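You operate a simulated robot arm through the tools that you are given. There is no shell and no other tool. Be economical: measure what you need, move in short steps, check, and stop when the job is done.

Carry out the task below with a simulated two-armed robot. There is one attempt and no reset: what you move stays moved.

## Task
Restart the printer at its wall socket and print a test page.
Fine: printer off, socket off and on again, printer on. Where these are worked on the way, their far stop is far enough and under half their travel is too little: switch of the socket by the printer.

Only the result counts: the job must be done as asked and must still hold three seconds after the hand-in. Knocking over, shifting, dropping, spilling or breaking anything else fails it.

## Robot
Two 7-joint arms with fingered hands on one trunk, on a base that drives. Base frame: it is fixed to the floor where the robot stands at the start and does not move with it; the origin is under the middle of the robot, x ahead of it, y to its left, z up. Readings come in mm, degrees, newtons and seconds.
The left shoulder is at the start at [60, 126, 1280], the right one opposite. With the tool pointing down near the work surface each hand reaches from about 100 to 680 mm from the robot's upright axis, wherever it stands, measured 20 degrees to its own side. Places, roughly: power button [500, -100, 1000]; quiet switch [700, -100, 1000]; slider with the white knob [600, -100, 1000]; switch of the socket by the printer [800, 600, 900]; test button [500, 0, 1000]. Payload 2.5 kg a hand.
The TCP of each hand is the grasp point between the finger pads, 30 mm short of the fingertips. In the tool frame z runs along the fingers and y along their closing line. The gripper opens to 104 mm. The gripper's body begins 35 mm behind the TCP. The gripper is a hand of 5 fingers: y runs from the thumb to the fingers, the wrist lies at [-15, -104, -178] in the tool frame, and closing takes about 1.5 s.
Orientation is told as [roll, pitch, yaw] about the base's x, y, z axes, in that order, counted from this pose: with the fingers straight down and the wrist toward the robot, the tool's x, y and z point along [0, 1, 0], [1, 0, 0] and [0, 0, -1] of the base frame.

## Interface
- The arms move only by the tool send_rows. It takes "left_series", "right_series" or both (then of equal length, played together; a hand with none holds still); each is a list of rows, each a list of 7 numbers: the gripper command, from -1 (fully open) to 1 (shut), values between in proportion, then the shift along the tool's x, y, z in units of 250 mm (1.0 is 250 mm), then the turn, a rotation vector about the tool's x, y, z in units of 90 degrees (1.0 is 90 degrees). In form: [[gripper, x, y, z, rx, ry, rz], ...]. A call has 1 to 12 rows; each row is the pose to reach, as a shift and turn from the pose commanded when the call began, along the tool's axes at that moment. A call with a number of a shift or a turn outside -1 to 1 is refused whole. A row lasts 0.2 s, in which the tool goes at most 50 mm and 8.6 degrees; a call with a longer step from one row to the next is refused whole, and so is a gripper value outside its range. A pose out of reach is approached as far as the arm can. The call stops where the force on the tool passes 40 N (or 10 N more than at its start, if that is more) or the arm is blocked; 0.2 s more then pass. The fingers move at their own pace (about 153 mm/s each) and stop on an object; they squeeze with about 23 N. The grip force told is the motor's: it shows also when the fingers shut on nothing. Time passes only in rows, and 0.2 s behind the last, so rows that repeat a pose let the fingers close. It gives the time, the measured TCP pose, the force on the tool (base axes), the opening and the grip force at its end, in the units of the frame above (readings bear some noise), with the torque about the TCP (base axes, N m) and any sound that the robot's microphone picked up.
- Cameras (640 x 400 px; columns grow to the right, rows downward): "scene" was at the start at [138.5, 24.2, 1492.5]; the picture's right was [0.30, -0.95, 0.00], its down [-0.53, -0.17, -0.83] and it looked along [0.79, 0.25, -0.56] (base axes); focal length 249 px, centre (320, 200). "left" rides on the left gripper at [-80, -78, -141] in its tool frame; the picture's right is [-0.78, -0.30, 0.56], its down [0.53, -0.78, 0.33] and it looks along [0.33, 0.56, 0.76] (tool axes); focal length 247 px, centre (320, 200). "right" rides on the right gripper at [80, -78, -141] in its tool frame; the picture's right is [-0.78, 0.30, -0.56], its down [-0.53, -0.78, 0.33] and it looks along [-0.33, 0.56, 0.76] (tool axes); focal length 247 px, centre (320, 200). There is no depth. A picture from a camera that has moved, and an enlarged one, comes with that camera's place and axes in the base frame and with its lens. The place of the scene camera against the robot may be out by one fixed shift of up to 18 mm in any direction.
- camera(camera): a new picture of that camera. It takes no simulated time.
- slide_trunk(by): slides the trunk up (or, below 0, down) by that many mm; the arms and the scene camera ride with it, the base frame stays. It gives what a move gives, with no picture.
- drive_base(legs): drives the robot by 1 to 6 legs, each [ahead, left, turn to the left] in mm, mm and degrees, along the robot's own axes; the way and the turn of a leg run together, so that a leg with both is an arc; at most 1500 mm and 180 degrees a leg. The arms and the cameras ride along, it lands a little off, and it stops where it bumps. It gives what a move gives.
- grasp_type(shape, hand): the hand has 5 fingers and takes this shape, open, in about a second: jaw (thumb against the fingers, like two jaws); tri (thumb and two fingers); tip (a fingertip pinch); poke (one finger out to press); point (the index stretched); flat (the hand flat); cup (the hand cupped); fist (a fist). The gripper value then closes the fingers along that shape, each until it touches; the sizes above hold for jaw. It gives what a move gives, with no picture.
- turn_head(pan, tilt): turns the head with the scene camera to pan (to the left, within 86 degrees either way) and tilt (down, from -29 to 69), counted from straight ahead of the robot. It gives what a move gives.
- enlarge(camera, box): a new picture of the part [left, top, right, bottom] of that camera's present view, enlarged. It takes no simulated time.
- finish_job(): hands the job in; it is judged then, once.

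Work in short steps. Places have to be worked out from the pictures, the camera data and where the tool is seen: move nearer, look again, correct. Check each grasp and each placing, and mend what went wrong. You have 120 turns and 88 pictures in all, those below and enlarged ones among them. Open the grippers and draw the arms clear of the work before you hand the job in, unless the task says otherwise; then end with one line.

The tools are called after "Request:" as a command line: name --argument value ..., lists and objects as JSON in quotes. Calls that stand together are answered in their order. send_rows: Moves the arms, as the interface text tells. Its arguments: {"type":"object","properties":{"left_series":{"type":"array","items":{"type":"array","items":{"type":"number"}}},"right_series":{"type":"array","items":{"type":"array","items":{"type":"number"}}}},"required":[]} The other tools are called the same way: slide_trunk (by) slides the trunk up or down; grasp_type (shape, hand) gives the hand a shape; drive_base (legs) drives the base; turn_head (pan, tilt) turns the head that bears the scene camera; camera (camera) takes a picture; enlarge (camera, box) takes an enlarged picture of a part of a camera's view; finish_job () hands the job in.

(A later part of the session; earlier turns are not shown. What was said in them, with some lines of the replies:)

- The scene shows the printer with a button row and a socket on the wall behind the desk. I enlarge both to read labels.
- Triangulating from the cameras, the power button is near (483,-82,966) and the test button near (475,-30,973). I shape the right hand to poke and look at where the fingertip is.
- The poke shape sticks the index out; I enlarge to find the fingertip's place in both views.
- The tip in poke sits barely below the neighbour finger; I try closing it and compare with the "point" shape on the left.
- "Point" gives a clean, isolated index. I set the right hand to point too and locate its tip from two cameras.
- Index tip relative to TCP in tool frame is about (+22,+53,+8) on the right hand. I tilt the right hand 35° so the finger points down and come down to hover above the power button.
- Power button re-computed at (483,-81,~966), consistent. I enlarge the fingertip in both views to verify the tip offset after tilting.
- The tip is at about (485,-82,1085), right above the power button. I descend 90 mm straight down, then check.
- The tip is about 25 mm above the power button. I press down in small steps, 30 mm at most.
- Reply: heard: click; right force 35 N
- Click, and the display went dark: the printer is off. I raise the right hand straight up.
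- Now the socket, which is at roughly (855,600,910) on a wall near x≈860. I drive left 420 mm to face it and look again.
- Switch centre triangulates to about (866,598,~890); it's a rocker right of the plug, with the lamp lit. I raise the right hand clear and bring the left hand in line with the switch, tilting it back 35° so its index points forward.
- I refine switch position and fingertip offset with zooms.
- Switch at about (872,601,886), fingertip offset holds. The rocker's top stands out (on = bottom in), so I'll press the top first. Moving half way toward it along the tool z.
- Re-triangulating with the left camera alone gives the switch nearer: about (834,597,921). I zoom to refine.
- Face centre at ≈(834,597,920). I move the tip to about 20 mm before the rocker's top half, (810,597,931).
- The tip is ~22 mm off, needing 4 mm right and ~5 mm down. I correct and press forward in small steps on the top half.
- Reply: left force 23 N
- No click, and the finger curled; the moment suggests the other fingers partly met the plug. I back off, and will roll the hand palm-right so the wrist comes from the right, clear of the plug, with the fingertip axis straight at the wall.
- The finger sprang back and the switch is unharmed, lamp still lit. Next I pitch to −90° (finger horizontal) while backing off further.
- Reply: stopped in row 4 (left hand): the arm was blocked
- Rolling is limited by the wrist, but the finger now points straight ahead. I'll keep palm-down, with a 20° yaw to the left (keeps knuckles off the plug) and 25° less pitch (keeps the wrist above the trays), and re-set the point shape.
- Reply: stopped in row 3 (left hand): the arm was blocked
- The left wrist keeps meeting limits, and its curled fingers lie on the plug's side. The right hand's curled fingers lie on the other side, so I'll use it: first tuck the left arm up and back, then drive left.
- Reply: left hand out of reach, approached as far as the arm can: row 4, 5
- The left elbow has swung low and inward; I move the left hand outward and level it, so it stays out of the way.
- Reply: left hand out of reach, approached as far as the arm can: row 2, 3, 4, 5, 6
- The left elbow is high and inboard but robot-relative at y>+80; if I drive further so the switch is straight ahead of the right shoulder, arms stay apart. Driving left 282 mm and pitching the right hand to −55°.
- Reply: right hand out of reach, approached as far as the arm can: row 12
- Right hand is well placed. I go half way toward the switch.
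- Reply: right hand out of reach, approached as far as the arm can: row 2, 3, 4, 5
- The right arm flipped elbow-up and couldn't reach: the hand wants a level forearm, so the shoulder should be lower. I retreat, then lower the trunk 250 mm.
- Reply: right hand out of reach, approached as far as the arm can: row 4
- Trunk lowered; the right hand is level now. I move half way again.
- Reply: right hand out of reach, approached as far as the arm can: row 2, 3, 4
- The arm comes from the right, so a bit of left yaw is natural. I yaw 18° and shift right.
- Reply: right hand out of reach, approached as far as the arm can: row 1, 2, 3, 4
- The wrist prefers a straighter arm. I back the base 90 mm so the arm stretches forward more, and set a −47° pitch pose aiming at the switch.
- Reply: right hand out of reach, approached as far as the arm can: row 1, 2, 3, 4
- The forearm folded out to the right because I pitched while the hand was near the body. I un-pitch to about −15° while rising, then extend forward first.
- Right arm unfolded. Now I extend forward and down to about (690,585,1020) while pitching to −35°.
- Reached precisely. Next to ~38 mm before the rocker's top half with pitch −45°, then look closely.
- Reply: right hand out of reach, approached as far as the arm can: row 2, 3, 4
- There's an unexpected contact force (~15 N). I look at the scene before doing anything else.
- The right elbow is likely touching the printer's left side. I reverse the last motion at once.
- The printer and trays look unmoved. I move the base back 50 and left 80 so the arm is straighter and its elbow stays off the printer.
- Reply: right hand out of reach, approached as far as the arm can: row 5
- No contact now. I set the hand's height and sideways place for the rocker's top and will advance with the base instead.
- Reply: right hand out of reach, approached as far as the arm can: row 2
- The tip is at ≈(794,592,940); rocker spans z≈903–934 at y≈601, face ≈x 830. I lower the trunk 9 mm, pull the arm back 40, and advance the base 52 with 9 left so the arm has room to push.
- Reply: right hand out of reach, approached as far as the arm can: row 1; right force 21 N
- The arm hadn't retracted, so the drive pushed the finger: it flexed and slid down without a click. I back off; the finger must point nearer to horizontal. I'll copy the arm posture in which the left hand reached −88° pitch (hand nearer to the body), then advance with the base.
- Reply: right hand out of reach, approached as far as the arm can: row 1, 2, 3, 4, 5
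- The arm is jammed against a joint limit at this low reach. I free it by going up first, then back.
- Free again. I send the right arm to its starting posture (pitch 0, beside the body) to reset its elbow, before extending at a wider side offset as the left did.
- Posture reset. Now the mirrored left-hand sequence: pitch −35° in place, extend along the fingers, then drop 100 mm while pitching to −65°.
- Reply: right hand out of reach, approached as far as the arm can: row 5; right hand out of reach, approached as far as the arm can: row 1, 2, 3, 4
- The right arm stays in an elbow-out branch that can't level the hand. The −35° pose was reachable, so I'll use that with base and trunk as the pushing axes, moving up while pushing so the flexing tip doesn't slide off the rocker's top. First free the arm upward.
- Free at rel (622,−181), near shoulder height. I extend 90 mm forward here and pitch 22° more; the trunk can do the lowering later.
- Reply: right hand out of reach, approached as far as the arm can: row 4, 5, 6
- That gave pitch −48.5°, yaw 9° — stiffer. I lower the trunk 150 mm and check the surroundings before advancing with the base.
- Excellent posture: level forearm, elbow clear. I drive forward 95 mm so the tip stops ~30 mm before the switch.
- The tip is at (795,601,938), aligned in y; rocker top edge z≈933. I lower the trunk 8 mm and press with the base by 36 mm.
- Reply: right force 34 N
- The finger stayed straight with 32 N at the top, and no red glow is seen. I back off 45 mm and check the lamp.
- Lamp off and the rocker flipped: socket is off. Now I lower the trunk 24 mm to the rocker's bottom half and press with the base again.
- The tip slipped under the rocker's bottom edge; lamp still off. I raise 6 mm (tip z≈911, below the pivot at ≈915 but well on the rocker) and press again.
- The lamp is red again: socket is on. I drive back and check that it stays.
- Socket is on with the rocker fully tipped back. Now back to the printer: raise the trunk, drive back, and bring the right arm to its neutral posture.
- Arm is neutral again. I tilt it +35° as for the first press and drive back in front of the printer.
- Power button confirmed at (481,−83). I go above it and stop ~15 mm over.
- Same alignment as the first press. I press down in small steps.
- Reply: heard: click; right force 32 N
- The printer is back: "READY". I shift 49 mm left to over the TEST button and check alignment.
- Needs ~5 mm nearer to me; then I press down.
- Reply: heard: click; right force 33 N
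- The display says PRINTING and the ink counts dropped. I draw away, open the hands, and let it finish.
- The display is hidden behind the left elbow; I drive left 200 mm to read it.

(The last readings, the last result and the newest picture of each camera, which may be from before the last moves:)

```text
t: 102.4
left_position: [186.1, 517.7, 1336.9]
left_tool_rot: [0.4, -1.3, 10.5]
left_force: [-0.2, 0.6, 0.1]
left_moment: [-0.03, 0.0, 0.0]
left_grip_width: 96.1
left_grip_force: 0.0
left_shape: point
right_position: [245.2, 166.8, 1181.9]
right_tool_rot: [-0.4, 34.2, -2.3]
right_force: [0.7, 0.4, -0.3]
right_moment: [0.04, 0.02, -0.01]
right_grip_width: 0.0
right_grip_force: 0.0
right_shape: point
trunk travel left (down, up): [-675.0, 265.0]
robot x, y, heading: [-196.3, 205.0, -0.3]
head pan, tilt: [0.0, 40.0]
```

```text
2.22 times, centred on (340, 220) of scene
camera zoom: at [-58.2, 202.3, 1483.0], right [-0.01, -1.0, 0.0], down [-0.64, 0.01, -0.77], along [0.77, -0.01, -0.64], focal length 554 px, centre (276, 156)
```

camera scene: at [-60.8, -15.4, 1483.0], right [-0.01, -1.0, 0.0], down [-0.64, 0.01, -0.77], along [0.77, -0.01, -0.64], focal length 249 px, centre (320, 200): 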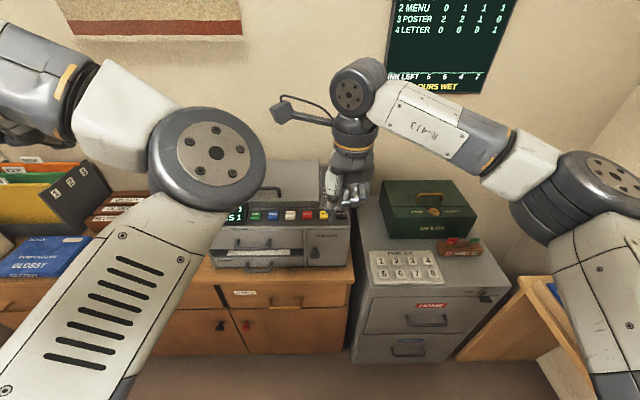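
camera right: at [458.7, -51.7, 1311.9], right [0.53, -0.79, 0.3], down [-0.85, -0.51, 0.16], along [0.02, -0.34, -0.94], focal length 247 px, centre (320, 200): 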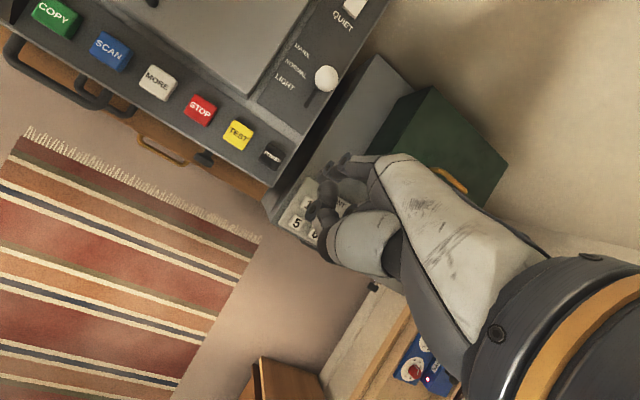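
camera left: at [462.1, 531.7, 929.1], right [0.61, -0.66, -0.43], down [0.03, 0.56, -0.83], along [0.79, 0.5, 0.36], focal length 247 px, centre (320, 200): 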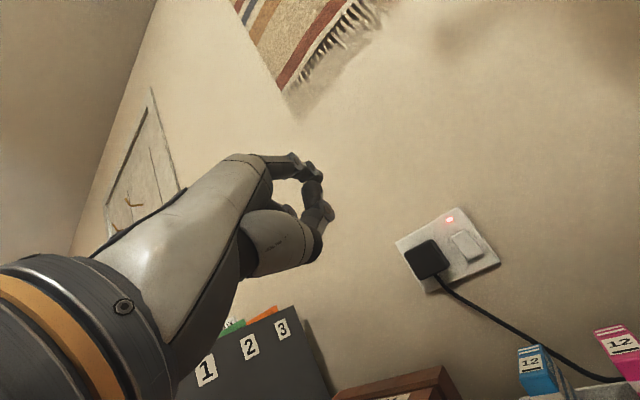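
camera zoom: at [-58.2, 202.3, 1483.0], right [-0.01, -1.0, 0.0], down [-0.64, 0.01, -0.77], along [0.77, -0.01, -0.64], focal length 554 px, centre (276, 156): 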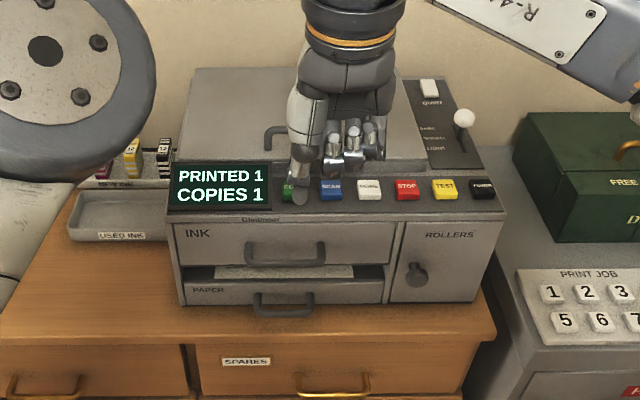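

"PRINTED 1" is shown and a page lies in the slot; everything stands. I open both hands to jaw and hand in.

Request:
grasp_type --hand "right" --shape "jaw"

Request:
grasp_type --hand "left" --shape "jaw"

Request:
finish_job

```text
t: 103.3
left_position: [187.0, 516.2, 1336.6]
left_tool_rot: [0.5, -1.4, 10.4]
left_force: [0.0, -1.0, 1.1]
left_moment: [0.0, -0.01, 0.0]
left_grip_width: 96.1
left_grip_force: 0.0
left_shape: point
right_position: [244.9, 165.7, 1182.3]
right_tool_rot: [-0.3, 34.2, -2.4]
right_force: [0.5, 0.3, 0.3]
right_moment: [0.01, 0.03, 0.04]
right_grip_width: 103.7
right_grip_force: 0.1
right_shape: jaw
trunk travel left (down, up): [-675.0, 265.0]
robot x, y, heading: [-200.6, 205.2, -0.3]
head pan, tilt: [0.0, 40.0]
```

```text
t: 104.2
left_position: [185.2, 516.3, 1337.9]
left_tool_rot: [0.5, -1.3, 10.6]
left_force: [-0.1, -0.8, -0.1]
left_moment: [0.02, -0.03, 0.03]
left_grip_width: 103.5
left_grip_force: 0.1
left_shape: jaw
right_position: [243.9, 165.7, 1182.1]
right_tool_rot: [-0.2, 34.2, -2.2]
right_force: [1.0, 0.2, -0.4]
right_moment: [-0.03, -0.03, -0.02]
right_grip_width: 103.9
right_grip_force: 0.1
right_shape: jaw
trunk travel left (down, up): [-675.0, 265.0]
robot x, y, heading: [-192.3, 207.4, -0.7]
head pan, tilt: [0.0, 40.0]
```

```text
The job is handed in.
```

The printer was switched off, its wall socket turned off and on again, and the printer switched back on; a test page printed, with the display showing "PRINTED 1".
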